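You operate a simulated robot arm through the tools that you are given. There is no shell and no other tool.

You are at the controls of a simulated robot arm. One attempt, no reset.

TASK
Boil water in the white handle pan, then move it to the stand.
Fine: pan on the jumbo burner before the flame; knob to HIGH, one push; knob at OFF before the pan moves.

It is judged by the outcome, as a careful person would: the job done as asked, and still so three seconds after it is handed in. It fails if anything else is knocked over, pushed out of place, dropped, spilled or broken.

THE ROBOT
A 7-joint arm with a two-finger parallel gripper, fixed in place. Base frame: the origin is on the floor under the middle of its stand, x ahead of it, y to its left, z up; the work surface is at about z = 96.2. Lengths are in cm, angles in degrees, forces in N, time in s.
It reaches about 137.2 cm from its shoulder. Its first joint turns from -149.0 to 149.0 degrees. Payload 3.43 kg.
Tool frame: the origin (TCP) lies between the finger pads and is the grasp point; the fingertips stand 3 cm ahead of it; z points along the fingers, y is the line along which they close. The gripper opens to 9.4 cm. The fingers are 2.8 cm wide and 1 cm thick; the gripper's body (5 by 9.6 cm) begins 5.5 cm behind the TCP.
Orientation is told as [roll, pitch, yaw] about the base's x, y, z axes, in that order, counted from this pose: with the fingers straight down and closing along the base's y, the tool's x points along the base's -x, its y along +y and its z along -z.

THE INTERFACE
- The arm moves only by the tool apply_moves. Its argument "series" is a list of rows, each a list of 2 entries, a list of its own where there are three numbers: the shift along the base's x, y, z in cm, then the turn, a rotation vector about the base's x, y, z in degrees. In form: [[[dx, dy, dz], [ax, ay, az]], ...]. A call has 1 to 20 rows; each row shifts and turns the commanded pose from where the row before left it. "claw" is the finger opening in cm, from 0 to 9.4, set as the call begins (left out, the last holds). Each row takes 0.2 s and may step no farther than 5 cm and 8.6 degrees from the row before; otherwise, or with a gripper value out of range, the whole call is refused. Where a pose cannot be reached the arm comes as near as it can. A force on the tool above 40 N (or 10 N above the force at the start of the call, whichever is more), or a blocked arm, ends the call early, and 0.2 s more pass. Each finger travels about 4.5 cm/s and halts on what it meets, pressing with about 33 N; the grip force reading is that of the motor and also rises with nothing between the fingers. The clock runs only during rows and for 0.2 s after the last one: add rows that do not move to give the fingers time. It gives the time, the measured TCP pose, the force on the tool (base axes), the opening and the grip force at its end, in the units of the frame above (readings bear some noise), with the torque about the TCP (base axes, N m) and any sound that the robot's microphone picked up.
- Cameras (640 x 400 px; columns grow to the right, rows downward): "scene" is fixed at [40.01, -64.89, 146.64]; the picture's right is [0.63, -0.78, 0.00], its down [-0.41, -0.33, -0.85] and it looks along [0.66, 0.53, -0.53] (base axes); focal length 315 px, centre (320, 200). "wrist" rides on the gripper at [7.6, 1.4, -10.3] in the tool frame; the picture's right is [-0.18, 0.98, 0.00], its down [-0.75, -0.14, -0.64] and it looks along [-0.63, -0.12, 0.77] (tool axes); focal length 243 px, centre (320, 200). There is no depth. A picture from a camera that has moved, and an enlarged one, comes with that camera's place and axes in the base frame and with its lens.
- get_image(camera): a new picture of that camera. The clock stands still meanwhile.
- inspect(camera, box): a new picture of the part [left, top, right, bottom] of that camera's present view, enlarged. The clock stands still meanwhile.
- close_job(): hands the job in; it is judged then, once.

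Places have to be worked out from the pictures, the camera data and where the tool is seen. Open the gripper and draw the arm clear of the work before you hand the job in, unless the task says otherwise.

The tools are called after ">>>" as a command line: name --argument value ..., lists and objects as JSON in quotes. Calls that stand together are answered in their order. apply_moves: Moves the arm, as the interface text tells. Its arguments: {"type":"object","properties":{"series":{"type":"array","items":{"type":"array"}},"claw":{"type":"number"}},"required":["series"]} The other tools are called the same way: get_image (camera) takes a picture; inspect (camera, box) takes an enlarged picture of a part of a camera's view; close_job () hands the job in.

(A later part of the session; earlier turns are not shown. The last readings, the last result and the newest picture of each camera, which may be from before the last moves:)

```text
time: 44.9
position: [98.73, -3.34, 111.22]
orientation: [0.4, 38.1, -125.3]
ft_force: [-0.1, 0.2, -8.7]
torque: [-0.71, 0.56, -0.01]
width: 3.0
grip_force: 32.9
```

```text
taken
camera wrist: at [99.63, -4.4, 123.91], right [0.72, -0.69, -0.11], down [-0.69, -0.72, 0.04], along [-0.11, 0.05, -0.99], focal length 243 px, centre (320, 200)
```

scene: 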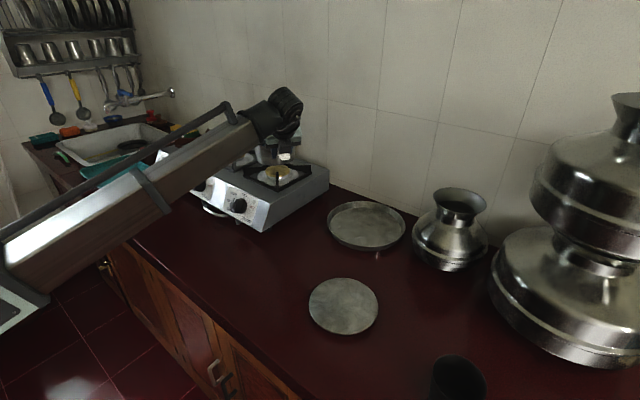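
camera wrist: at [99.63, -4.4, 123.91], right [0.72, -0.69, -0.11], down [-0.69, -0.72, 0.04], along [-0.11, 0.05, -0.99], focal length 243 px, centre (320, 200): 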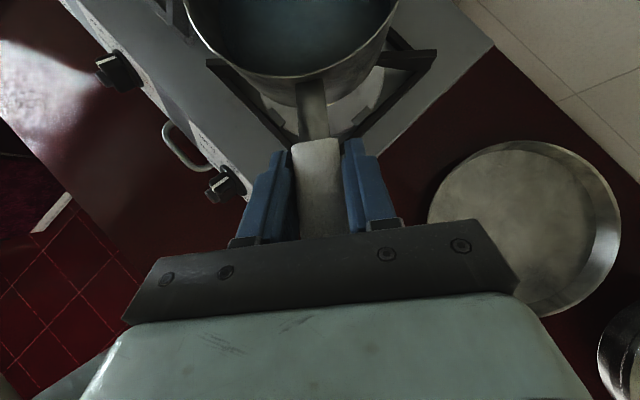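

>>> inspect --camera "scene" --box '[210, 100, 340, 240]'

>>> inspect --camera "wrist" --box '[160, 0, 460, 200]'

```text
2.86 times, centred on (275, 170) of scene
camera zoom: at [40.01, -64.89, 146.64], right [0.63, -0.78, 0.0], down [-0.41, -0.33, -0.85], along [0.66, 0.53, -0.53], focal length 899 px, centre (449, 286)
```

zoom: 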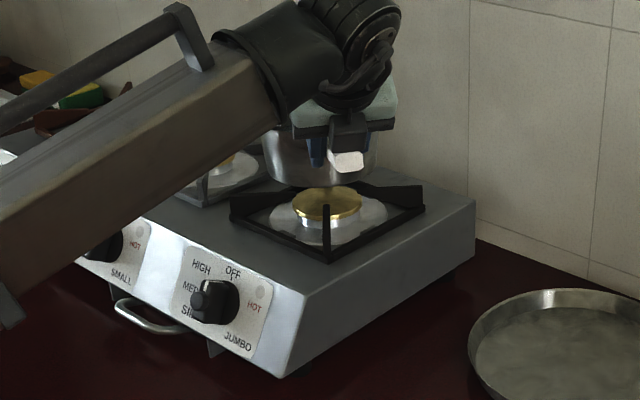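

```text
2.00 times, centred on (310, 100) of wrist
camera zoom: at [99.63, -4.4, 123.91], right [0.72, -0.69, -0.11], down [-0.69, -0.72, 0.04], along [-0.11, 0.05, -0.99], focal length 485 px, centre (340, 400)
```

zoom: 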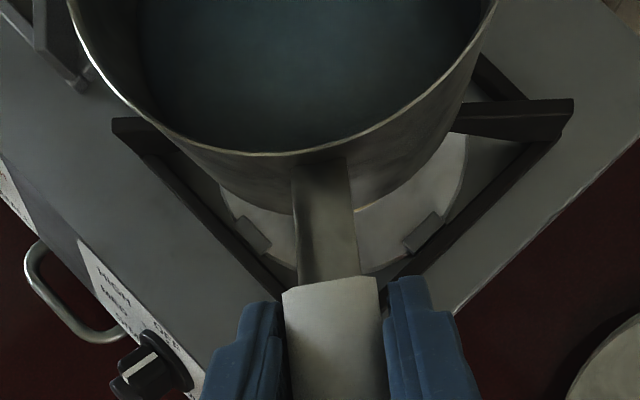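

The pan is centred over the jumbo burner by my estimate ((106.3, 7.2) vs grate centre (106.4, 7.2)), with its bottom about 4.6 cm above the grate tops. I'll lower most of the way, then finish in small steps watching the force.

>>> apply_moves --series '[[[0, 0, -0.3], [0, 0, 0]], [[0, 0, -0.6], [0, 0, 0]], [[0, 0, -0.7], [0, 0, 0]], [[0, 0, -0.7], [0, 0, 0]], [[0, 0, -0.7], [0, 0, 0]], [[0, 0, -0.5], [0, 0, 0]], [[0, 0, -0.3], [0, 0, 0]], [[0, 0, 0], [0, 0, 0]], [[0, 0, 0], [0, 0, 0]]]'

>>> inspect --camera "scene" --box '[210, 100, 340, 240]'

```text
time: 46.9
position: [98.72, -3.32, 107.44]
orientation: [0.6, 38.3, -125.3]
ft_force: [-4.9, -8.9, 20.1]
torque: [0.44, -0.3, -0.11]
width: 3.01
grip_force: 32.5
```

```text
2.86 times, centred on (275, 170) of scene
camera zoom: at [40.01, -64.89, 146.64], right [0.63, -0.78, 0.0], down [-0.41, -0.33, -0.85], along [0.66, 0.53, -0.53], focal length 899 px, centre (449, 286)
```

zoom: 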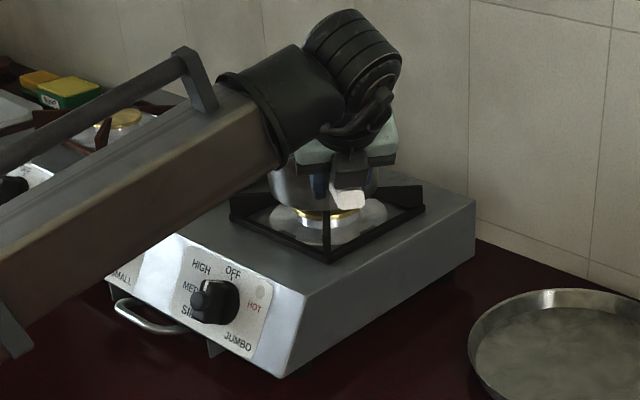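

The pan is seated earlier than estimated (pressing ~20 N up), so I'll ease up in small steps until the load is close to zero.

>>> apply_moves --series '[[[0, 0, 0.15], [0, 0, 0]], [[0, 0, 0.15], [0, 0, 0]], [[0, 0, 0], [0, 0, 0]], [[0, 0, 0], [0, 0, 0]]]'

>>> get_image --camera "wrist"

```text
time: 47.9
position: [98.71, -3.32, 107.59]
orientation: [0.4, 38.0, -125.3]
ft_force: [-0.3, -0.4, -5.7]
torque: [-0.61, 0.44, -0.04]
width: 3.02
grip_force: 33.1
```

```text
taken
camera wrist: at [99.6, -4.39, 120.38], right [0.72, -0.69, -0.11], down [-0.69, -0.72, 0.04], along [-0.11, 0.05, -0.99], focal length 243 px, centre (320, 200)
```

wrist: 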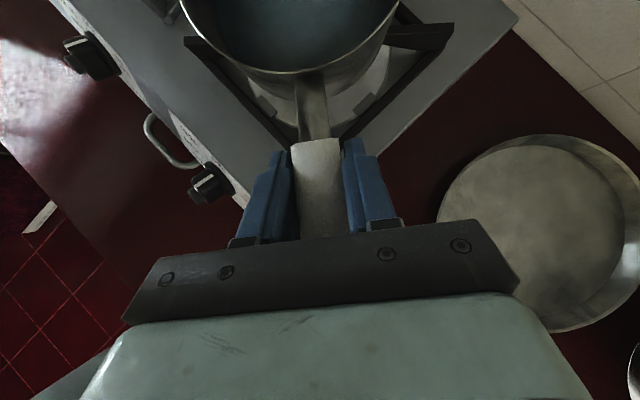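

The pan is partly supported now (−5.7 N of −8.7 N). I'll lower 0.1 cm more to bring the load near balance, then check.

>>> apply_moves --series '[[[0, 0, -0.1], [0, 0, 0]], [[0, 0, 0], [0, 0, 0]], [[0, 0, 0], [0, 0, 0]]]'

>>> inspect --camera "wrist" --box '[160, 0, 460, 200]'

```text
time: 48.7
position: [98.71, -3.29, 107.49]
orientation: [0.3, 38.2, -125.3]
ft_force: [-1.7, 0.9, -3.6]
torque: [-0.48, 0.43, 0.08]
width: 3.03
grip_force: 33.4
```

```text
2.00 times, centred on (310, 100) of wrist
camera zoom: at [99.57, -4.41, 120.38], right [0.72, -0.69, -0.11], down [-0.69, -0.72, 0.04], along [-0.11, 0.05, -0.99], focal length 485 px, centre (340, 400)
```

zoom: 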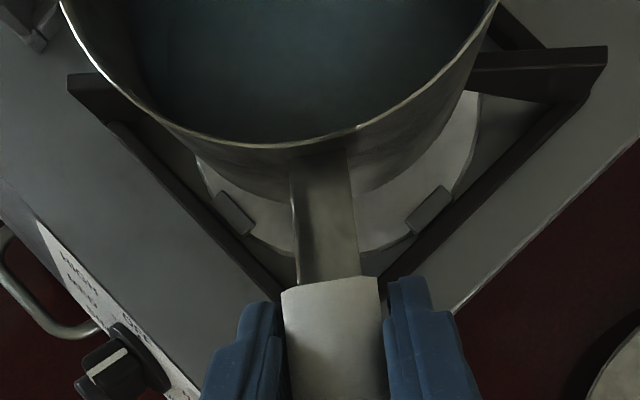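

Another 0.1 cm down should balance it; then I'll release gradually and watch.

>>> apply_moves --series '[[[0, 0, -0.1], [0, 0, 0]], [[0, 0, 0], [0, 0, 0]], [[0, 0, 0], [0, 0, 0]]]'

```text
time: 49.5
position: [98.71, -3.23, 107.55]
orientation: [0.4, 38.1, -125.3]
ft_force: [-0.9, 0.0, 3.4]
torque: [0.04, 0.15, 0.09]
width: 2.99
grip_force: 32.9
```

Load is near zero, so the pan rests on the grate. I'll open the fingers to 5 cm and look.

>>> apply_moves --series '[[[0, 0, 0], [0, 0, 0]], [[0, 0, 0], [0, 0, 0]], [[0, 0, 0], [0, 0, 0]], [[0, 0, 0], [0, 0, 0]]]' --claw 5.5

>>> get_image --camera "wrist"

>>> inspect --camera "scene" --box '[210, 100, 340, 240]'

```text
time: 50.5
position: [98.86, -3.27, 107.39]
orientation: [0.4, 38.0, -125.3]
ft_force: [0.3, 1.0, 0.0]
torque: [-0.07, 0.08, -0.01]
width: 5.51
grip_force: 0.1
```

```text
taken
camera wrist: at [99.57, -4.42, 120.31], right [0.72, -0.69, -0.11], down [-0.69, -0.72, 0.04], along [-0.11, 0.05, -0.99], focal length 243 px, centre (320, 200)
```

wrist: 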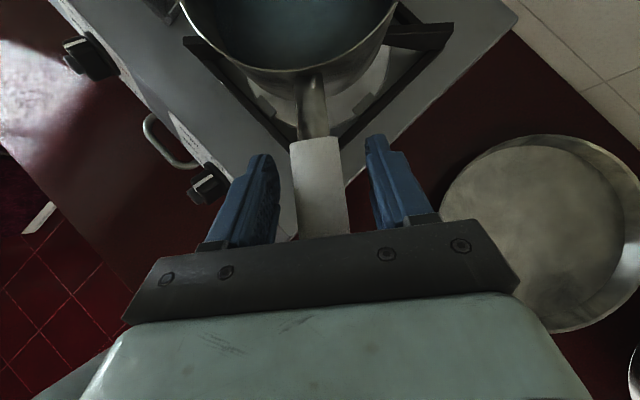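

```text
2.86 times, centred on (275, 170) of scene
camera zoom: at [40.01, -64.89, 146.64], right [0.63, -0.78, 0.0], down [-0.41, -0.33, -0.85], along [0.66, 0.53, -0.53], focal length 899 px, centre (449, 286)
```

zoom: 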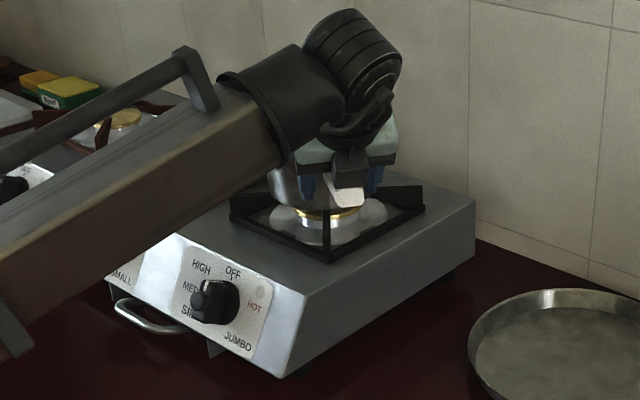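

The pan stands on the grate by itself (force zero). I'll open fully, rise straight up clear of the handle, and check the pan's centring.

>>> apply_moves --series '[[[0, 0, 0], [0, 0, 0]], [[0, 0, 0], [0, 0, 0]], [[0, 0, 0.3], [0, 0, 0]], [[0, 0, 0.7], [0, 0, 0]], [[0, 0, 1.2], [0, 0, 0]], [[0, 0, 1.5], [0, 0, 0]], [[0, 0, 1.5], [0, 0, 0]], [[0, 0, 1.5], [0, 0, 0]], [[0, 0, 1.5], [0, 0, 0]], [[0, 0, 1.5], [0, 0, 0]], [[0, 0, 1.2], [0, 0, 0]], [[0, 0, 0.6], [0, 0, 0]], [[0, 0, 0], [0, 0, 0]]]' --claw 9.4

>>> get_image --camera "wrist"

>>> get_image --camera "scene"

```text
time: 53.3
position: [98.83, -3.39, 118.95]
orientation: [0.5, 38.1, -125.3]
ft_force: [-0.3, -0.3, 0.5]
torque: [-0.04, -0.02, -0.01]
width: 9.4
grip_force: 0.0
```

```text
taken
camera wrist: at [99.59, -4.44, 131.79], right [0.72, -0.69, -0.11], down [-0.69, -0.72, 0.04], along [-0.11, 0.05, -0.99], focal length 243 px, centre (320, 200)
```

wrist: 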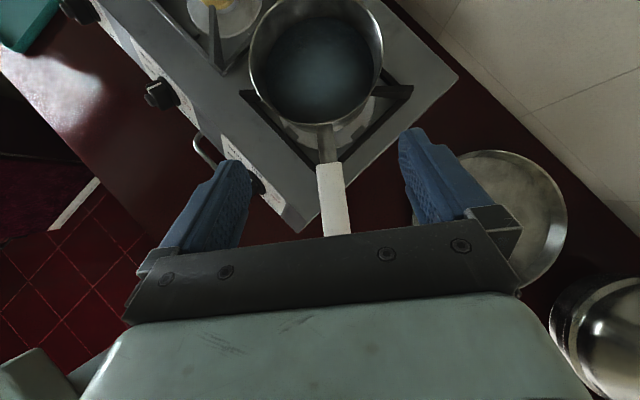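

```text
taken
```

scene: 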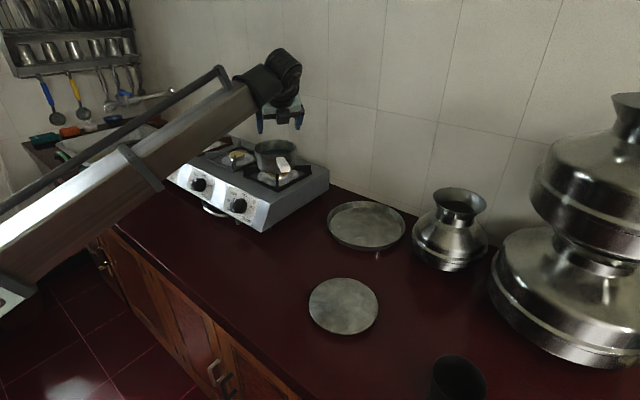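

The rim centre works out to ≈(106.5, 7.4), well centred on the jumbo grate. A quick zoom to confirm it sits level.

>>> inspect --camera "scene" --box '[210, 120, 340, 235]'

>>> inspect --camera "wrist" --box '[200, 0, 440, 240]'

```text
3.48 times, centred on (275, 178) of scene
camera zoom: at [40.01, -64.89, 146.64], right [0.63, -0.78, 0.0], down [-0.41, -0.33, -0.85], along [0.66, 0.53, -0.53], focal length 1095 px, centre (476, 278)
```

zoom: 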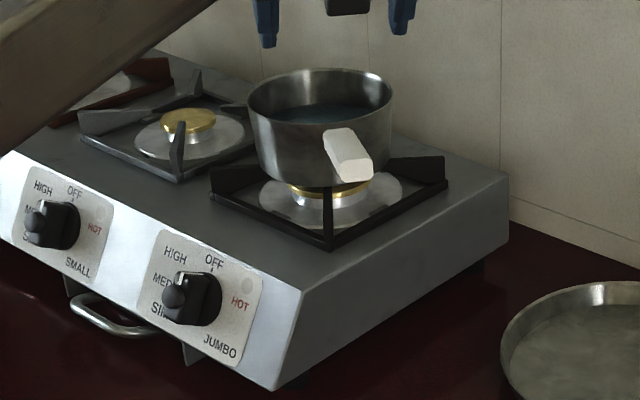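

```text
1.67 times, centred on (320, 120) of wrist
camera zoom: at [99.59, -4.44, 131.79], right [0.72, -0.69, -0.11], down [-0.69, -0.72, 0.04], along [-0.11, 0.05, -0.99], focal length 404 px, centre (320, 333)
```

zoom: 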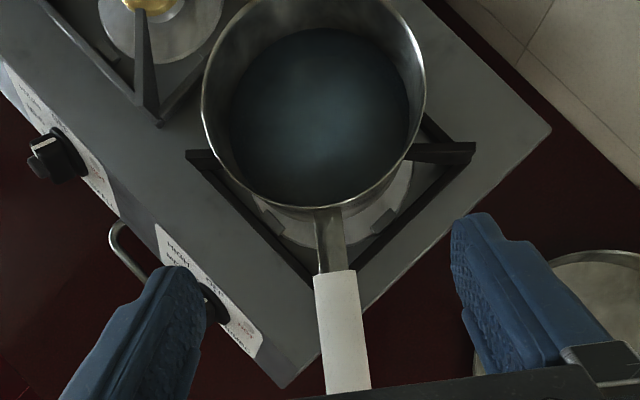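

The pan is level and centred. Now to the knob: I'll retreat back from above the pan and turn the hand towards facing the front panel (in two stages, checking the wrist limit).

>>> apply_moves --series '[[[-0.5, 0.15, 0], [0, 0, -1]], [[-1.0, 0.3, 0], [0, 0, -1.8]], [[-1.4, 0.4, 0], [0, 0, -2.2]], [[-1.5, 0.4, 0], [0, 0, -2.2]], [[-1.5, 0.4, 0], [0, 0, -2.2]], [[-1.5, 0.4, 0], [0, 0, -2.2]], [[-1.5, 0.4, 0], [0, 0, -2.2]], [[-1.5, 0.4, 0], [0, 0, -2.2]], [[-1.5, 0.4, 0], [0, 0, -2.2]], [[-1.5, 0.4, 0], [0, 0, -2.2]], [[-1.5, 0.4, 0], [0, 0, -2.2]], [[-1.5, 0.4, 0], [0, 0, -2.2]], [[-1.5, 0.4, 0], [0, 0, -2.2]], [[-1.5, 0.4, 0], [0, 0, -2.2]], [[-0.8, 0.3, 0], [0, 0, -1]], [[0, 0, 0], [0, 0, 0]]]'

>>> get_image --camera "wrist"

>>> get_image --camera "scene"

```text
time: 56.7
position: [78.54, 2.31, 118.97]
orientation: [0.3, 38.1, -155.7]
ft_force: [-0.2, 0.5, -0.6]
torque: [0.0, 0.0, -0.01]
width: 9.41
grip_force: 0.2
```

```text
taken
camera wrist: at [78.71, 0.83, 131.83], right [0.27, -0.96, -0.11], down [-0.96, -0.28, 0.04], along [-0.07, 0.09, -0.99], focal length 243 px, centre (320, 200)
```

wrist: 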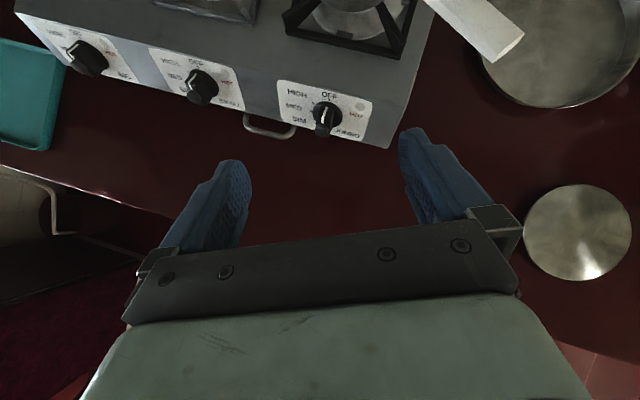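

```text
taken
```

scene: 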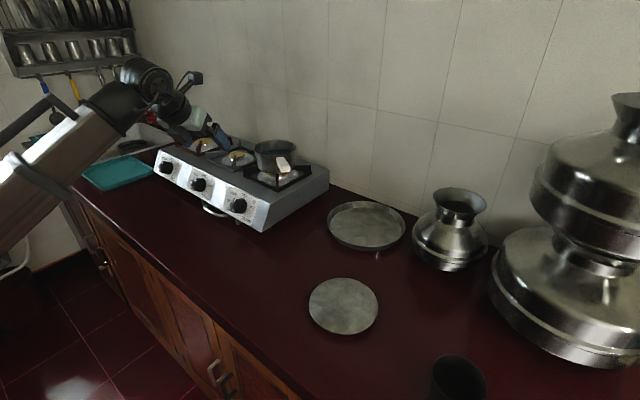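

Reached cleanly. I'll take a close look at the knobs and the dial markings from here.

>>> inspect --camera "wrist" --box '[270, 70, 400, 155]'

>>> inspect --camera "wrist" --box '[140, 40, 260, 120]'

>>> inspect --camera "scene" --box '[210, 180, 275, 225]'

```text
4.71 times, centred on (335, 112) of wrist
camera zoom: at [78.71, 0.83, 131.83], right [0.27, -0.96, -0.11], down [-0.96, -0.28, 0.04], along [-0.07, 0.09, -0.99], focal length 1142 px, centre (249, 612)
```

zoom: 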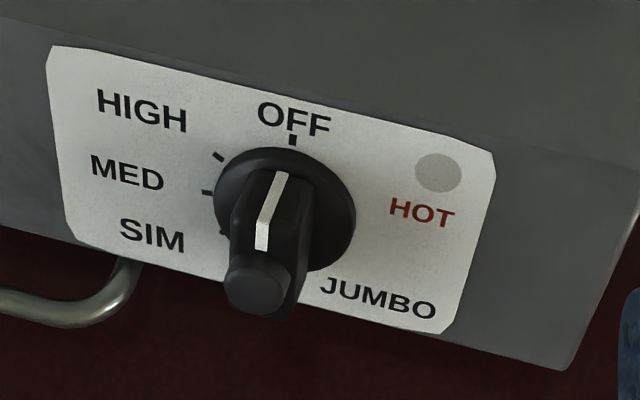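

```text
5.00 times, centred on (200, 80) of wrist
camera zoom: at [78.71, 0.83, 131.83], right [0.27, -0.96, -0.11], down [-0.96, -0.28, 0.04], along [-0.07, 0.09, -0.99], focal length 1213 px, centre (920, 800)
```

zoom: 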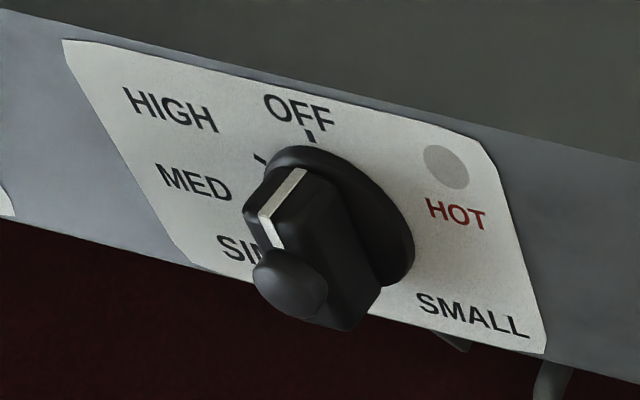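

```text
8.89 times, centred on (242, 202) of scene
camera zoom: at [40.01, -64.89, 146.64], right [0.63, -0.78, 0.0], down [-0.41, -0.33, -0.85], along [0.66, 0.53, -0.53], focal length 2798 px, centre (1009, 178)
```

zoom: 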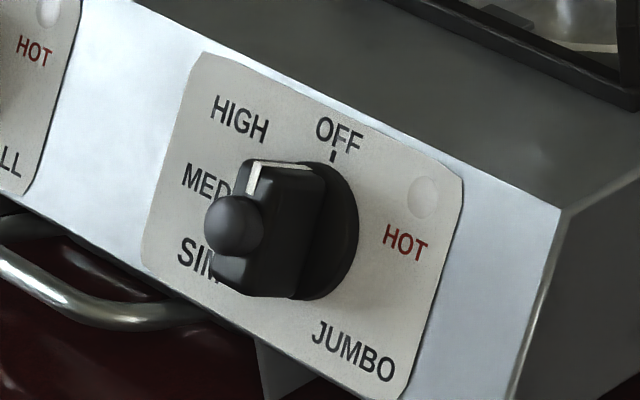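

The dial is clear: pointer at OFF, ticks at HIGH ≈63° counter‑clockwise, MED ≈98°, SIM ≈131°; each knob has a thick bar grip with a round push button on its face (the igniter). Knob axis passes ≈(89.9,7.05,92.0) leaning 29° up. I'll turn the hand to face the knob squarely (camera on top) and see whether the wrist can reach that roll.

>>> apply_moves --series '[[[-0.1, 0.2, -0.5], [0.8, -1.89, -2.2]], [[-0.24, 0.43, -1.2], [0.73, -1.91, -2.2]], [[-0.24, 0.43, -1.2], [0.67, -1.94, -2.2]], [[-0.24, 0.43, -1.2], [0.58, -1.97, -2.2]], [[-0.24, 0.43, -1.2], [0.51, -1.98, -2.2]], [[-0.24, 0.43, -1.2], [0.43, -2.0, -2.2]], [[-0.24, 0.43, -1.2], [0.36, -2.02, -2.2]], [[-0.24, 0.43, -1.2], [0.27, -2.03, -2.2]], [[-0.24, 0.43, -1.2], [0.2, -2.04, -2.2]], [[-0.24, 0.43, -1.2], [0.12, -2.05, -2.2]], [[-0.24, 0.43, -1.0], [0.04, -2.05, -2.2]], [[0, 0, 0], [0, 0, 0]], [[0, 0, 0], [0, 0, 0]]]'

>>> get_image --camera "wrist"

>>> get_image --camera "scene"

```text
time: 59.5
position: [76.23, -3.19, 105.74]
orientation: [1.0, 60.7, -177.6]
ft_force: [-0.3, 0.2, -0.2]
torque: [0.0, 0.0, -0.04]
width: 9.43
grip_force: 0.0
out of reach, approached as far as the arm can: row 8, 9, 10, 11
```

```text
taken
camera wrist: at [71.02, -4.72, 117.37], right [-0.06, -0.99, -0.15], down [-0.93, 0.11, -0.35], along [0.36, 0.12, -0.93], focal length 243 px, centre (320, 200)
```

wrist: 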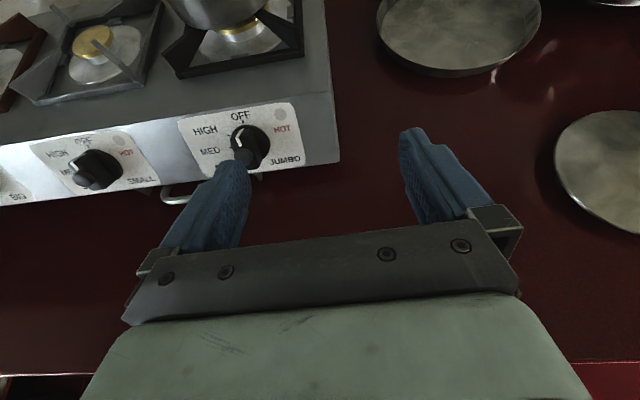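

```text
taken
```

scene: 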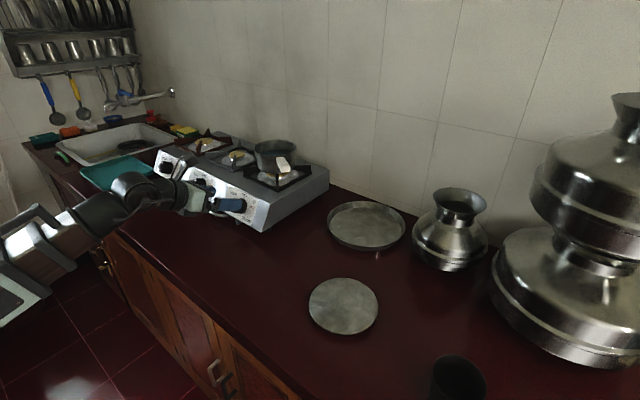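

The orientation (yaw −178°) was reached only by sliding off to y=−3, so the wrist can't face the knob squarely at y=7 with the camera on top. I'll instead roll the hand half a turn the other way (camera underneath, mid-range of the wrist joint), in two halves here in free space.

>>> apply_moves --series '[[[0, 0, 0], [-1.7, 0, 1.0]], [[0, 0, 0], [-3.5, 0, 2.0]], [[0, 0, 0], [-5.2, 0, 2.9]], [[0, 0, 0], [-5.2, 0, 2.9]], [[0, 0, 0], [-5.2, 0, 2.9]], [[0, 0, 0], [-5.2, 0, 2.9]], [[0, 0, 0], [-5.2, 0, 2.9]], [[0, 0, 0], [-5.2, 0, 2.9]], [[0, 0, 0], [-5.2, 0, 2.9]], [[0, 0, 0], [-5.2, 0, 2.9]], [[0, 0, 0], [-5.2, 0, 2.9]], [[0, 0, 0], [-5.2, 0, 2.9]], [[0, 0, 0], [-5.2, 0, 2.9]], [[0, 0, 0], [-5.2, 0, 2.9]], [[0, 0, 0], [-5.2, 0, 2.9]], [[0, 0, 0], [-3.5, 0, 2.0]], [[0, 0, 0], [-1.7, 0, 1.0]], [[0, 0, 0], [0, 0, 0]]]'

>>> get_image --camera "scene"

```text
time: 63.3
position: [76.29, -3.14, 105.57]
orientation: [61.0, 0.1, -90.3]
ft_force: [0.5, -0.4, 0.7]
torque: [0.01, -0.01, 0.03]
width: 9.4
grip_force: 0.1
```

```text
taken
```

scene: 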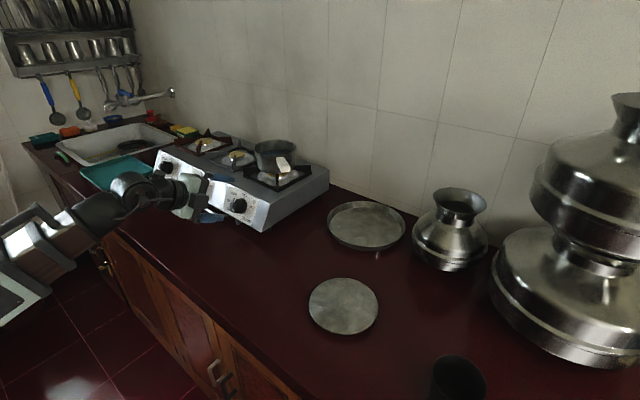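

Halfway and steady. I'll roll the remaining 90°.

>>> apply_moves --series '[[[0, 0, 0], [-1.7, 0, 1.0]], [[0, 0, 0], [-3.5, 0, 2.0]], [[0, 0, 0], [-5.2, 0, 2.9]], [[0, 0, 0], [-5.2, 0, 2.9]], [[0, 0, 0], [-5.2, 0, 2.9]], [[0, 0, 0], [-5.2, 0, 2.9]], [[0, 0, 0], [-5.2, 0, 2.9]], [[0, 0, 0], [-5.2, 0, 2.9]], [[0, 0, 0], [-5.2, 0, 2.9]], [[0, 0, 0], [-5.2, 0, 2.9]], [[0, 0, 0], [-5.2, 0, 2.9]], [[0, 0, 0], [-5.2, 0, 2.9]], [[0, 0, 0], [-5.2, 0, 2.9]], [[0, 0, 0], [-5.2, 0, 2.9]], [[0, 0, 0], [-5.2, 0, 2.9]], [[0, 0, 0], [-3.5, 0, 2.0]], [[0, 0, 0], [-1.7, 0, 1.0]], [[0, 0, 0], [0, 0, 0]]]'

>>> get_image --camera "scene"

>>> get_image --camera "wrist"

```text
time: 67.1
position: [76.36, -3.22, 105.73]
orientation: [1.9, -60.9, -1.9]
ft_force: [-0.3, 0.3, -0.2]
torque: [0.0, 0.02, 0.0]
width: 9.4
grip_force: 0.0
```

```text
taken
```

scene: 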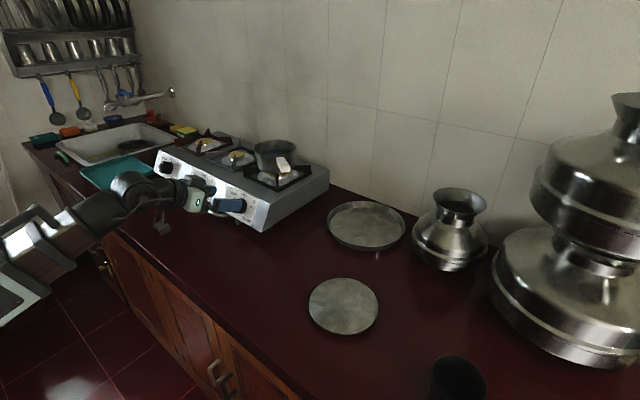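

```text
taken
camera wrist: at [63.53, -1.72, 104.08], right [0.09, 0.98, 0.18], down [-0.19, -0.16, 0.97], along [0.98, -0.13, 0.18], focal length 243 px, centre (320, 200)
```

wrist: 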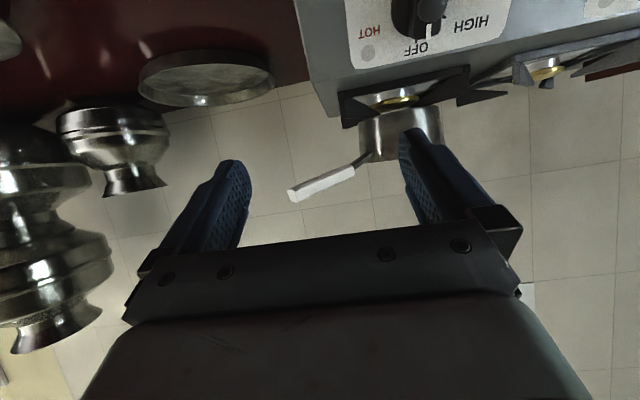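

Now the hand faces the panel squarely with the camera below, with good reach. I'll move to a standoff on the knob axis (about 12 cm out) and set the opening to 5 cm.

>>> apply_moves --series '[[[0.1, 0.5, 0], [-0.1, 0, 0.05]], [[0.3, 1.1, -0.6], [-0.1, 0, 0.05]], [[0.3, 1.1, -0.9], [-0.1, 0, 0.05]], [[0.3, 1.1, -0.9], [-0.1, 0, 0.05]], [[0.35, 1.1, -0.9], [-0.1, 0, 0.05]], [[0.35, 1.1, -0.9], [-0.1, 0, 0.05]], [[0.35, 1.1, -0.9], [-0.1, 0, 0.05]], [[0.35, 1.1, -0.9], [-0.1, 0, 0.05]], [[0.35, 1.1, -0.9], [-0.07, 0, 0.05]], [[0.33, 0.97, -0.9], [0, 0, 0.04]], [[0, 0, 0], [0, 0, 0]], [[0, 0, 0], [0, 0, 0]]]' --claw 5

>>> get_image --camera "wrist"

>>> inspect --camera "scene" --box '[110, 140, 290, 250]'

```text
time: 69.7
position: [79.51, 7.19, 97.99]
orientation: [0.2, -61.0, 0.0]
ft_force: [-0.4, 1.0, -0.5]
torque: [0.0, -0.03, 0.02]
width: 4.98
grip_force: 0.0
```

```text
taken
camera wrist: at [66.66, 8.44, 96.3], right [0.09, 0.98, 0.16], down [-0.19, -0.14, 0.97], along [0.98, -0.12, 0.18], focal length 243 px, centre (320, 200)
```

wrist: 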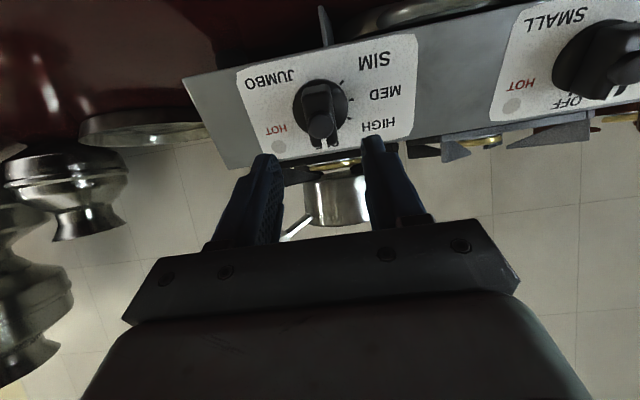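

```text
3.56 times, centred on (200, 195) of scene
camera zoom: at [40.01, -64.89, 146.64], right [0.63, -0.78, 0.0], down [-0.41, -0.33, -0.85], along [0.66, 0.53, -0.53], focal length 1119 px, centre (747, 218)
```

zoom: 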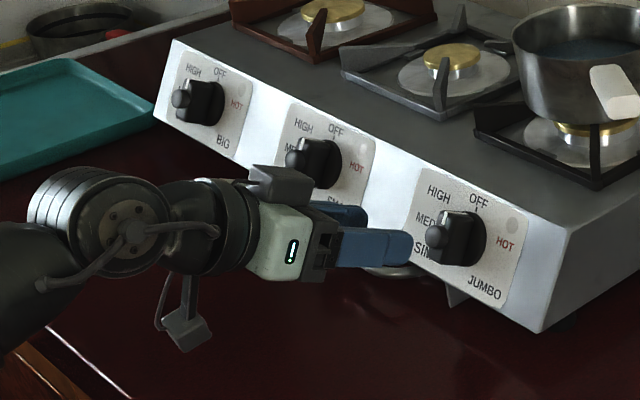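

Excellent: the knob now appears between the fingers in the wrist view. I'll zoom in to check alignment with the bar and axis.

>>> inspect --camera "wrist" --box '[230, 50, 430, 175]'

```text
3.20 times, centred on (330, 112) of wrist
camera zoom: at [66.66, 8.44, 96.3], right [0.09, 0.98, 0.16], down [-0.19, -0.14, 0.97], along [0.98, -0.12, 0.18], focal length 776 px, centre (288, 480)
```

zoom: 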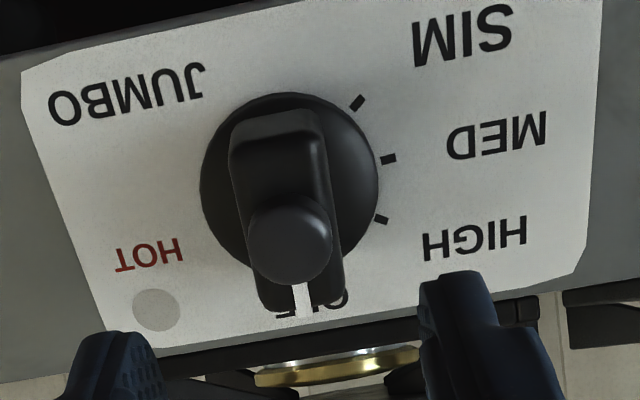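

The knob axis (y≈7.03) matches my estimate and the bar stands upright between the fingers. I'll advance along the axis until the fingertips straddle the bar just above the dial disc.

>>> apply_moves --series '[[[0.4, -0.05, -0.24], [0, 0, 0]], [[0.87, -0.05, -0.5], [0, 0, 0]], [[0.87, -0.06, -0.5], [0, 0, 0]], [[0.87, 0, -0.5], [0, 0, 0]], [[0.87, 0, -0.5], [0, 0, 0]], [[0.87, 0, -0.5], [0, 0, 0]], [[0.87, 0, -0.5], [0, 0, 0]], [[0.7, 0, -0.4], [0, 0, 0]], [[0.4, 0, -0.24], [0, 0, 0]], [[0, 0, 0], [0, 0, 0]], [[0, 0, 0], [0, 0, 0]]]'

>>> get_image --camera "wrist"

>>> inspect --camera "scene" --box '[150, 150, 280, 240]'

```text
time: 72.1
position: [86.0, 6.94, 93.9]
orientation: [0.2, -60.9, 0.0]
ft_force: [0.4, -0.2, 0.0]
torque: [-0.03, 0.0, -0.02]
width: 5.03
grip_force: 0.1
```

```text
taken
camera wrist: at [73.29, 8.28, 92.36], right [0.09, 0.98, 0.16], down [-0.19, -0.14, 0.97], along [0.98, -0.12, 0.18], focal length 243 px, centre (320, 200)
```

wrist: 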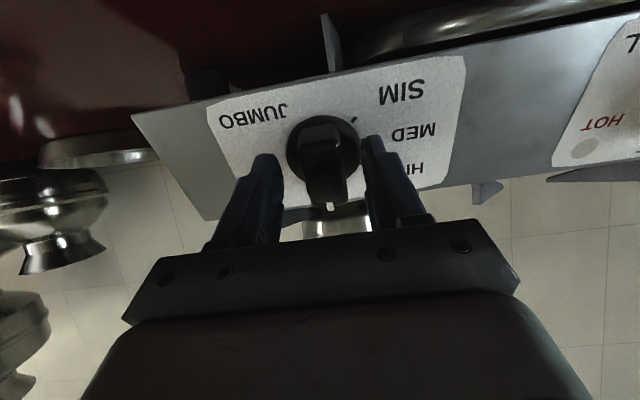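

```text
4.44 times, centred on (215, 195) of scene
camera zoom: at [40.01, -64.89, 146.64], right [0.63, -0.78, 0.0], down [-0.41, -0.33, -0.85], along [0.66, 0.53, -0.53], focal length 1399 px, centre (787, 222)
```

zoom: 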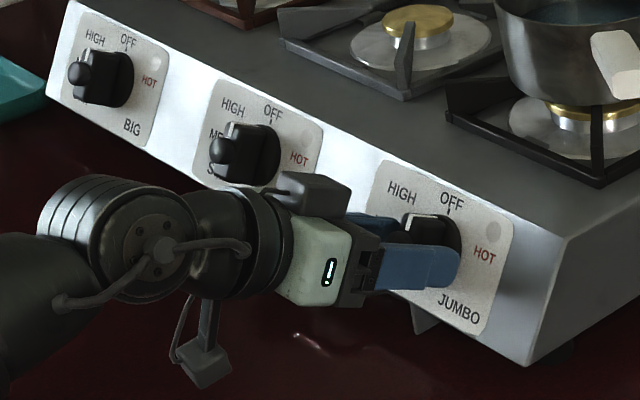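

No contact, and the bar is centred between the fingertips. I'll zoom to check the height of the tool axis relative to the knob's button.

>>> inspect --camera "wrist" --box '[250, 95, 400, 225]'

```text
3.08 times, centred on (325, 160) of wrist
camera zoom: at [73.29, 8.28, 92.36], right [0.09, 0.98, 0.16], down [-0.19, -0.14, 0.97], along [0.98, -0.12, 0.18], focal length 746 px, centre (305, 323)
```

zoom: 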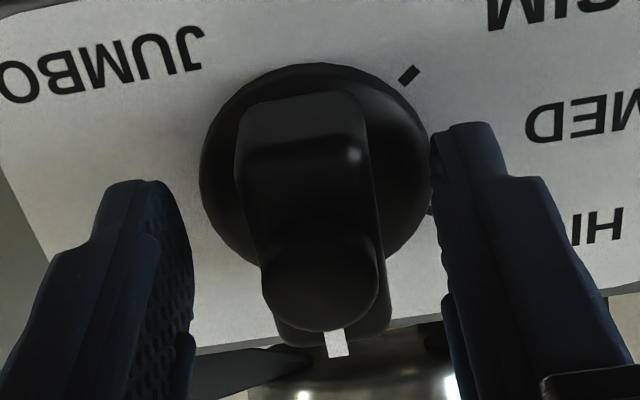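

Intersecting the two wrist views gives the knob's disc face at ≈(88.6,7.1,92.3) and the button at ≈(85.9,7.05,94.1), so the fingertips are already level with the disc face. I'll back off 0.5 cm along the axis, shift +0.1 in y, and then close on the bar.

>>> apply_moves --series '[[[-0.22, 0.05, 0.12], [0, 0.5, 0]], [[-0.21, 0.05, 0.12], [0, 0.4, 0]], [[0, 0, 0], [0, 0, 0]], [[0, 0, 0], [0, 0, 0]]]'

>>> apply_moves --series '[[[0, 0, 0], [0, 0, 0]], [[0, 0, 0], [0, 0, 0]], [[0, 0, 0], [0, 0, 0]], [[0, 0, 0], [0, 0, 0]], [[0, 0, 0], [0, 0, 0]]]' --claw 0

>>> inspect --camera "wrist" --box '[250, 95, 400, 225]'

```text
time: 73.1
position: [85.68, 7.06, 94.21]
orientation: [0.2, -60.1, 0.0]
ft_force: [-0.4, -0.2, -0.5]
torque: [0.01, 0.03, -0.03]
width: 5.01
grip_force: 0.0
```

```text
time: 74.3
position: [85.64, 7.26, 94.3]
orientation: [0.2, -59.9, 0.0]
ft_force: [-1.1, 21.7, 0.4]
torque: [0.07, 0.25, 0.21]
width: 2.4
grip_force: 45.5
```

```text
3.08 times, centred on (325, 160) of wrist
camera zoom: at [72.85, 8.48, 92.81], right [0.09, 0.98, 0.16], down [-0.18, -0.14, 0.97], along [0.98, -0.11, 0.16], focal length 746 px, centre (305, 323)
```

zoom: 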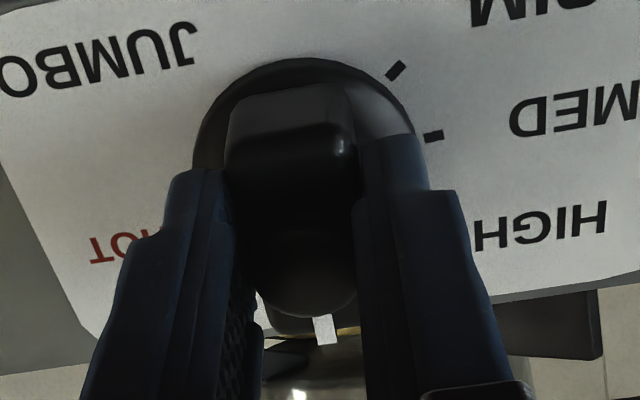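

The bar is gripped (2.4 cm), but there's a 22 N sideways load because the knob centre is slightly further in +y. I'll relieve that with a small +y shift before doing anything else.

>>> apply_moves --series '[[[0, 0.1, 0], [0, 0, 0]], [[0, 0.1, 0], [0, 0, 0]], [[0, 0, 0], [0, 0, 0]]]'

```text
time: 75.1
position: [85.56, 7.11, 94.16]
orientation: [0.1, -60.1, 0.1]
ft_force: [-2.6, 6.7, 1.1]
torque: [-0.07, -0.16, -0.09]
width: 2.37
grip_force: 44.9
```

Side load is down to 7 N. Now I'll turn gently 12° counter‑clockwise (towards HIGH) about the knob axis and check that the knob follows.

>>> apply_moves --series '[[[0, 0.05, 0], [-1.7, 0, 1.0]], [[0, 0, 0], [-3.5, 0, 2.0]], [[0, 0, 0], [-3.5, 0, 2.0]], [[0, 0, 0], [-1.7, 0, 1.0]], [[0, 0, 0], [0, 0, 0]]]'

>>> inspect --camera "wrist" --box '[250, 95, 400, 225]'

>>> inspect --camera "scene" --box '[190, 160, 290, 235]'

```text
time: 76.3
position: [85.6, 7.05, 94.24]
orientation: [-19.7, -57.8, 23.1]
ft_force: [-3.3, -18.1, 0.0]
torque: [-0.22, -1.14, -0.48]
width: 2.37
grip_force: 44.6
```

```text
3.08 times, centred on (325, 160) of wrist
camera zoom: at [72.8, 6.84, 92.71], right [-0.01, 1.0, -0.02], down [-0.17, 0.02, 0.98], along [0.99, 0.02, 0.17], focal length 746 px, centre (305, 323)
```

zoom: 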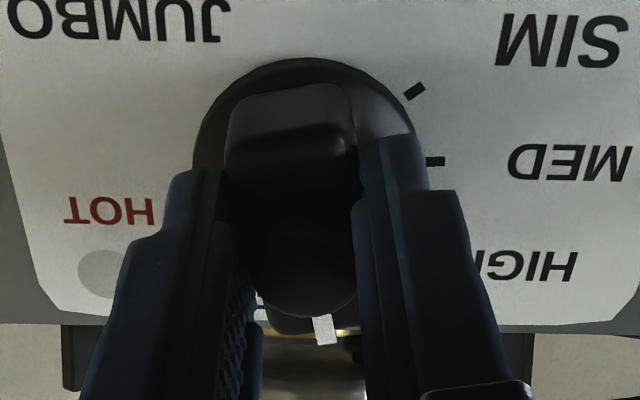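

```text
5.33 times, centred on (240, 198) of scene
camera zoom: at [40.01, -64.89, 146.64], right [0.63, -0.78, 0.0], down [-0.41, -0.33, -0.85], along [0.66, 0.53, -0.53], focal length 1679 px, centre (747, 213)
```

zoom: 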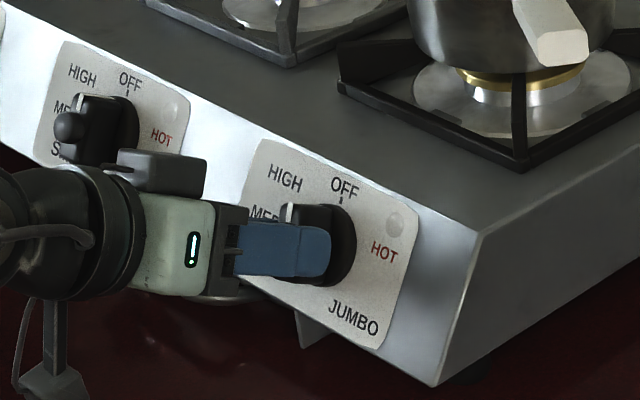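

The knob follows the hand freely (ticks shifted ~11° relative to it), so no push is needed to turn it; the button must be the igniter. Side load is −18 N now, so I'll shift −0.12 in y and continue turning another ~15°.

>>> apply_moves --series '[[[0, -0.12, 0], [0, 0, 0]], [[0, 0, 0], [-1.7, 0, 1.0]], [[0, 0, 0], [-3.5, 0, 2.0]], [[0, 0, 0], [-3.5, 0, 2.0]], [[0, 0, 0], [-3.5, 0, 2.0]], [[0, 0, 0], [-1.7, 0, 1.0]], [[0, 0, 0], [0, 0, 0]]]'

```text
time: 77.9
position: [85.62, 7.15, 94.2]
orientation: [-39.0, -49.8, 46.9]
ft_force: [-4.4, -19.0, 7.7]
torque: [-0.61, 1.02, -1.15]
width: 2.39
grip_force: 44.7
```

The load (~19 N) is along the finger-closing line, which means the true knob axis lies a few millimetres above my tool axis. I'll shift 0.35 cm up the panel and read the force.

>>> apply_moves --series '[[[0.06, 0, 0.1], [0, 0, 0]], [[0.06, 0, 0.1], [0, 0, 0]], [[0.06, 0, 0.1], [0, 0, 0]], [[0, 0, 0], [0, 0, 0]]]'

>>> inspect --camera "wrist" --box '[250, 95, 400, 225]'

```text
time: 78.9
position: [85.75, 7.0, 94.27]
orientation: [-38.5, -49.5, 46.3]
ft_force: [-19.3, -17.0, -22.5]
torque: [-0.48, 0.32, -0.9]
width: 2.4
grip_force: 45.1
```

```text
3.08 times, centred on (325, 160) of wrist
camera zoom: at [73.03, 4.69, 93.22], right [-0.15, 0.95, -0.26], down [-0.18, 0.23, 0.96], along [0.97, 0.19, 0.14], focal length 746 px, centre (305, 323)
```

zoom: 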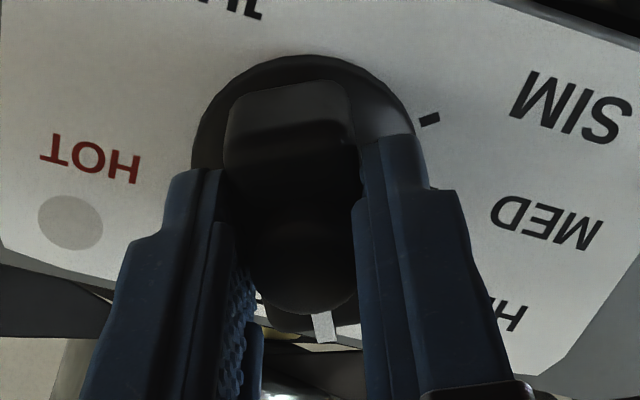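

The closing-direction load vanished but the grip resists the shift along the bar (≈33 N). I'll open the fingers briefly to let the arm relax into place; the knob should stay where it is.

>>> apply_moves --series '[[[0, 0, 0], [0, 0, 0]], [[0, 0, 0], [0, 0, 0]], [[0, 0, 0], [0, 0, 0]]]' --claw 4.5

>>> inspect --camera "wrist" --box '[250, 95, 400, 225]'

>>> inspect --camera "scene" --box '[190, 160, 290, 235]'

```text
time: 79.7
position: [85.78, 7.21, 94.49]
orientation: [-39.0, -49.9, 46.8]
ft_force: [-0.4, 0.8, -0.3]
torque: [-0.04, -0.01, 0.01]
width: 4.5
grip_force: 0.1
```

```text
3.08 times, centred on (325, 160) of wrist
camera zoom: at [73.19, 4.75, 93.33], right [-0.15, 0.95, -0.26], down [-0.19, 0.23, 0.96], along [0.97, 0.19, 0.15], focal length 746 px, centre (305, 323)
```

zoom: 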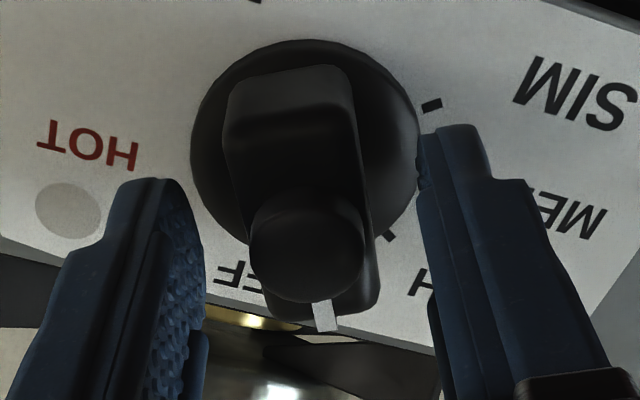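

```text
5.33 times, centred on (240, 198) of scene
camera zoom: at [40.01, -64.89, 146.64], right [0.63, -0.78, 0.0], down [-0.41, -0.33, -0.85], along [0.66, 0.53, -0.53], focal length 1679 px, centre (747, 213)
```

zoom: 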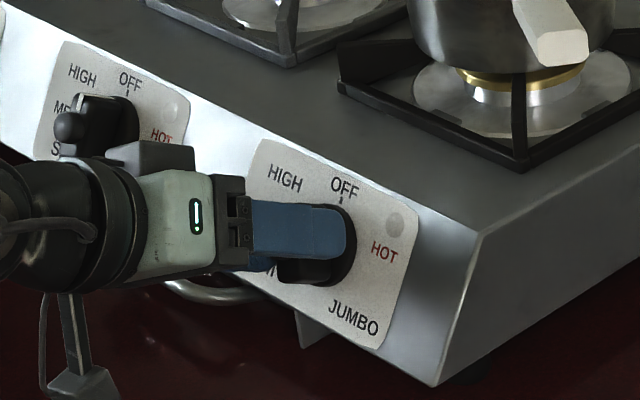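

The knob stayed put at about 28°, and the arm relaxed to zero force. To avoid squeezing loads I'll re-centre on the axis, close loosely to 2.7 cm (bar is 2.4 wide) and turn with the fingers just straddling the bar.

>>> apply_moves --series '[[[-0.07, -0.07, -0.12], [0, 0, 0]], [[-0.06, -0.07, -0.11], [0, 0, 0]], [[0, 0, 0], [0, 0, 0]], [[0, 0, 0], [0, 0, 0]], [[0, 0, 0], [0, 0, 0]]]' --claw 2.7

>>> inspect --camera "wrist" --box '[250, 95, 400, 225]'

```text
time: 80.9
position: [85.68, 6.95, 94.41]
orientation: [-39.1, -49.7, 46.8]
ft_force: [-0.3, -0.3, 0.4]
torque: [0.02, 0.04, -0.01]
width: 2.71
grip_force: 0.1
```

```text
3.08 times, centred on (325, 160) of wrist
camera zoom: at [73.03, 4.59, 93.08], right [-0.15, 0.95, -0.26], down [-0.19, 0.23, 0.96], along [0.97, 0.19, 0.15], focal length 746 px, centre (305, 323)
```

zoom: 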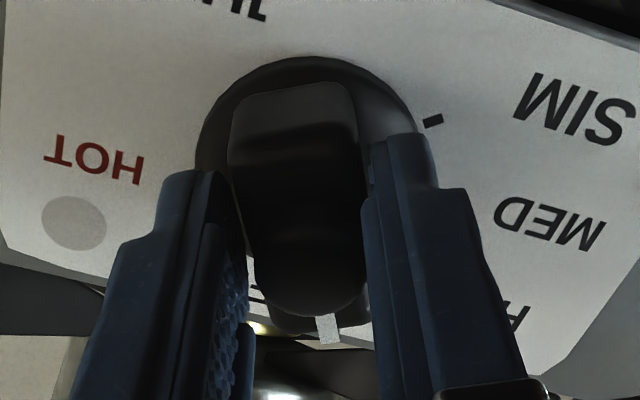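

Zero load with the fingers loosely around the bar. Now I'll turn another 28° about the knob axis towards HIGH.

>>> apply_moves --series '[[[0, 0, 0], [-1.7, 0, 1.0]], [[0, 0, 0], [-3.46, 0, 2.0]], [[0, 0, 0], [-3.46, 0, 2.0]], [[0, 0, 0], [-3.46, 0, 2.0]], [[0, 0, 0], [-3.46, 0, 2.0]], [[0, 0, 0], [-3.46, 0, 2.0]], [[0, 0, 0], [-3.46, 0, 2.0]], [[0, 0, 0], [-1.7, 0, 1.0]], [[0, 0, 0], [0, 0, 0]]]'

>>> inspect --camera "wrist" --box '[240, 80, 420, 230]'

>>> inspect --camera "scene" --box '[190, 160, 290, 235]'

```text
time: 82.9
position: [85.82, 7.15, 94.28]
orientation: [-54.9, -28.8, 71.5]
ft_force: [1.2, -1.3, 0.5]
torque: [-0.01, -0.01, -0.07]
width: 2.79
grip_force: 0.9
```

```text
2.67 times, centred on (330, 155) of wrist
camera zoom: at [74.02, 1.42, 94.79], right [-0.36, 0.7, -0.61], down [-0.29, 0.54, 0.79], along [0.89, 0.46, 0.0], focal length 647 px, centre (293, 320)
```

zoom: 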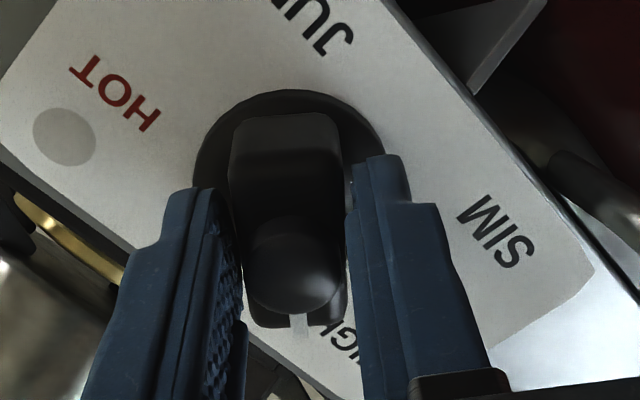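

```text
5.33 times, centred on (240, 198) of scene
camera zoom: at [40.01, -64.89, 146.64], right [0.63, -0.78, 0.0], down [-0.41, -0.33, -0.85], along [0.66, 0.53, -0.53], focal length 1679 px, centre (747, 213)
```

zoom: 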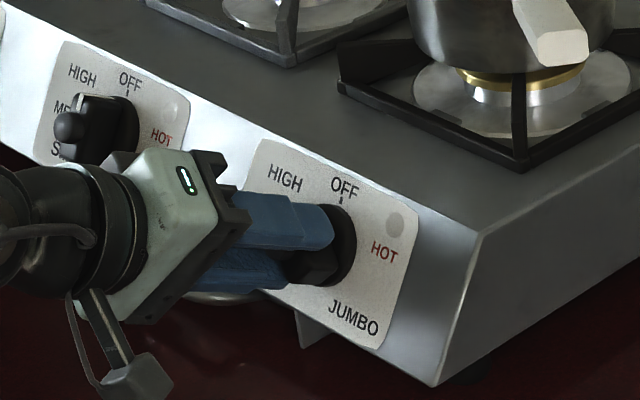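

The knob followed and my computed turn is ≈56°. I'll open, back straight out along the axis and look at the pointer against the HIGH tick.

>>> apply_moves --series '[[[0, 0, 0], [0, 0, 0]], [[0, 0, 0], [0, 0, 0]], [[-0.4, 0, 0.25], [0, 0, 0]], [[-0.87, 0, 0.5], [0, 0, 0]], [[-0.87, 0, 0.5], [0, 0, 0]], [[-0.87, 0, 0.5], [0, 0, 0]], [[-0.87, 0, 0.5], [0, 0, 0]], [[-0.87, 0, 0.5], [0, 0, 0]], [[-0.87, 0, 0.5], [0, 0, 0]], [[-0.4, 0, 0.25], [0, 0, 0]], [[0, 0, 0], [0, 0, 0]]]' --claw 5

>>> inspect --camera "wrist" --box '[220, 30, 440, 190]'

>>> inspect --camera "scene" --box '[190, 160, 290, 235]'

```text
time: 85.3
position: [79.71, 6.96, 97.74]
orientation: [-54.9, -29.0, 71.3]
ft_force: [-0.3, 0.2, -0.3]
torque: [-0.03, -0.01, -0.02]
width: 4.99
grip_force: 0.0
```

```text
2.50 times, centred on (330, 110) of wrist
camera zoom: at [68.03, 1.42, 98.24], right [-0.36, 0.7, -0.61], down [-0.28, 0.54, 0.79], along [0.89, 0.46, 0.0], focal length 606 px, centre (295, 425)
```

zoom: 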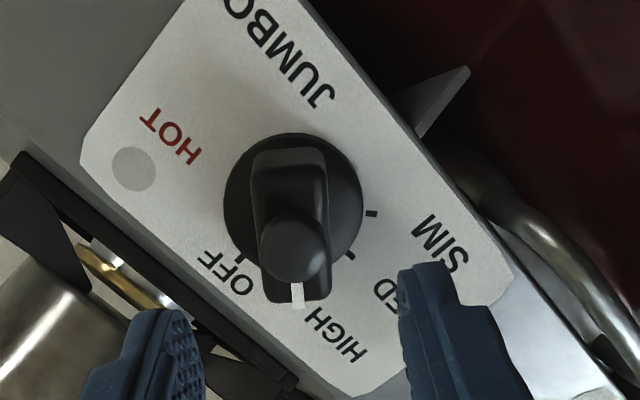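

```text
5.33 times, centred on (240, 198) of scene
camera zoom: at [40.01, -64.89, 146.64], right [0.63, -0.78, 0.0], down [-0.41, -0.33, -0.85], along [0.66, 0.53, -0.53], focal length 1679 px, centre (747, 213)
```

zoom: 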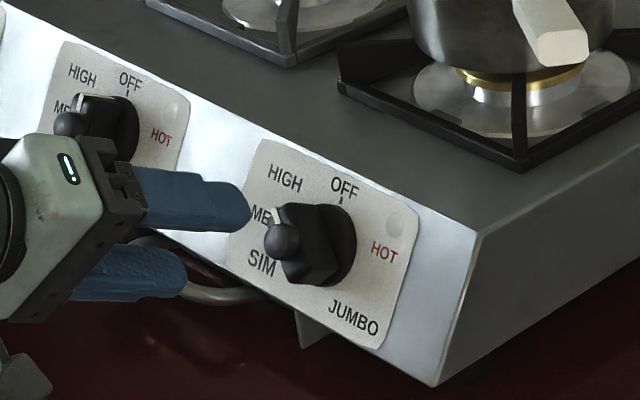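

The dial geometry now reads HIGH=55°, MED≈88–90°, SIM≈125°, and the bar sits at ≈48° — about 7° short because of the loose grip. I'll go back in with the hand at ≈56° and squeeze the bar so that it lines up with the fingers.

>>> apply_moves --series '[[[0.4, 0, -0.23], [0, 0, 0]], [[0.87, 0.02, -0.5], [0, 0, 0]], [[0.87, 0.02, -0.5], [0, 0, 0]], [[0.87, 0.02, -0.5], [0, 0, 0]], [[0.87, 0.02, -0.5], [0, 0, 0]], [[0.87, 0.01, -0.5], [0, 0, 0]], [[0.87, 0, -0.5], [0, 0, 0]], [[0.4, 0, -0.22], [0, 0, 0]], [[0, 0, 0], [0, 0, 0]], [[0, 0, 0], [0, 0, 0]]]'

>>> inspect --camera "wrist" --box '[240, 80, 420, 230]'

```text
time: 87.5
position: [85.71, 7.07, 94.35]
orientation: [-54.9, -29.1, 71.4]
ft_force: [0.0, 0.2, -0.4]
torque: [0.03, 0.05, -0.02]
width: 5.01
grip_force: 0.0
```

```text
2.67 times, centred on (330, 155) of wrist
camera zoom: at [74.04, 1.53, 94.81], right [-0.36, 0.7, -0.61], down [-0.29, 0.54, 0.79], along [0.89, 0.46, 0.0], focal length 647 px, centre (293, 320)
```

zoom: 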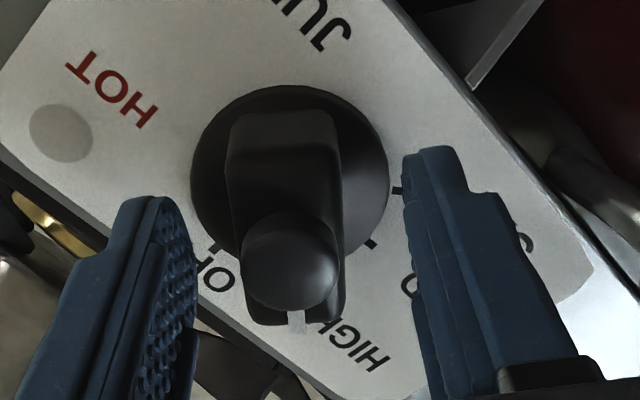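

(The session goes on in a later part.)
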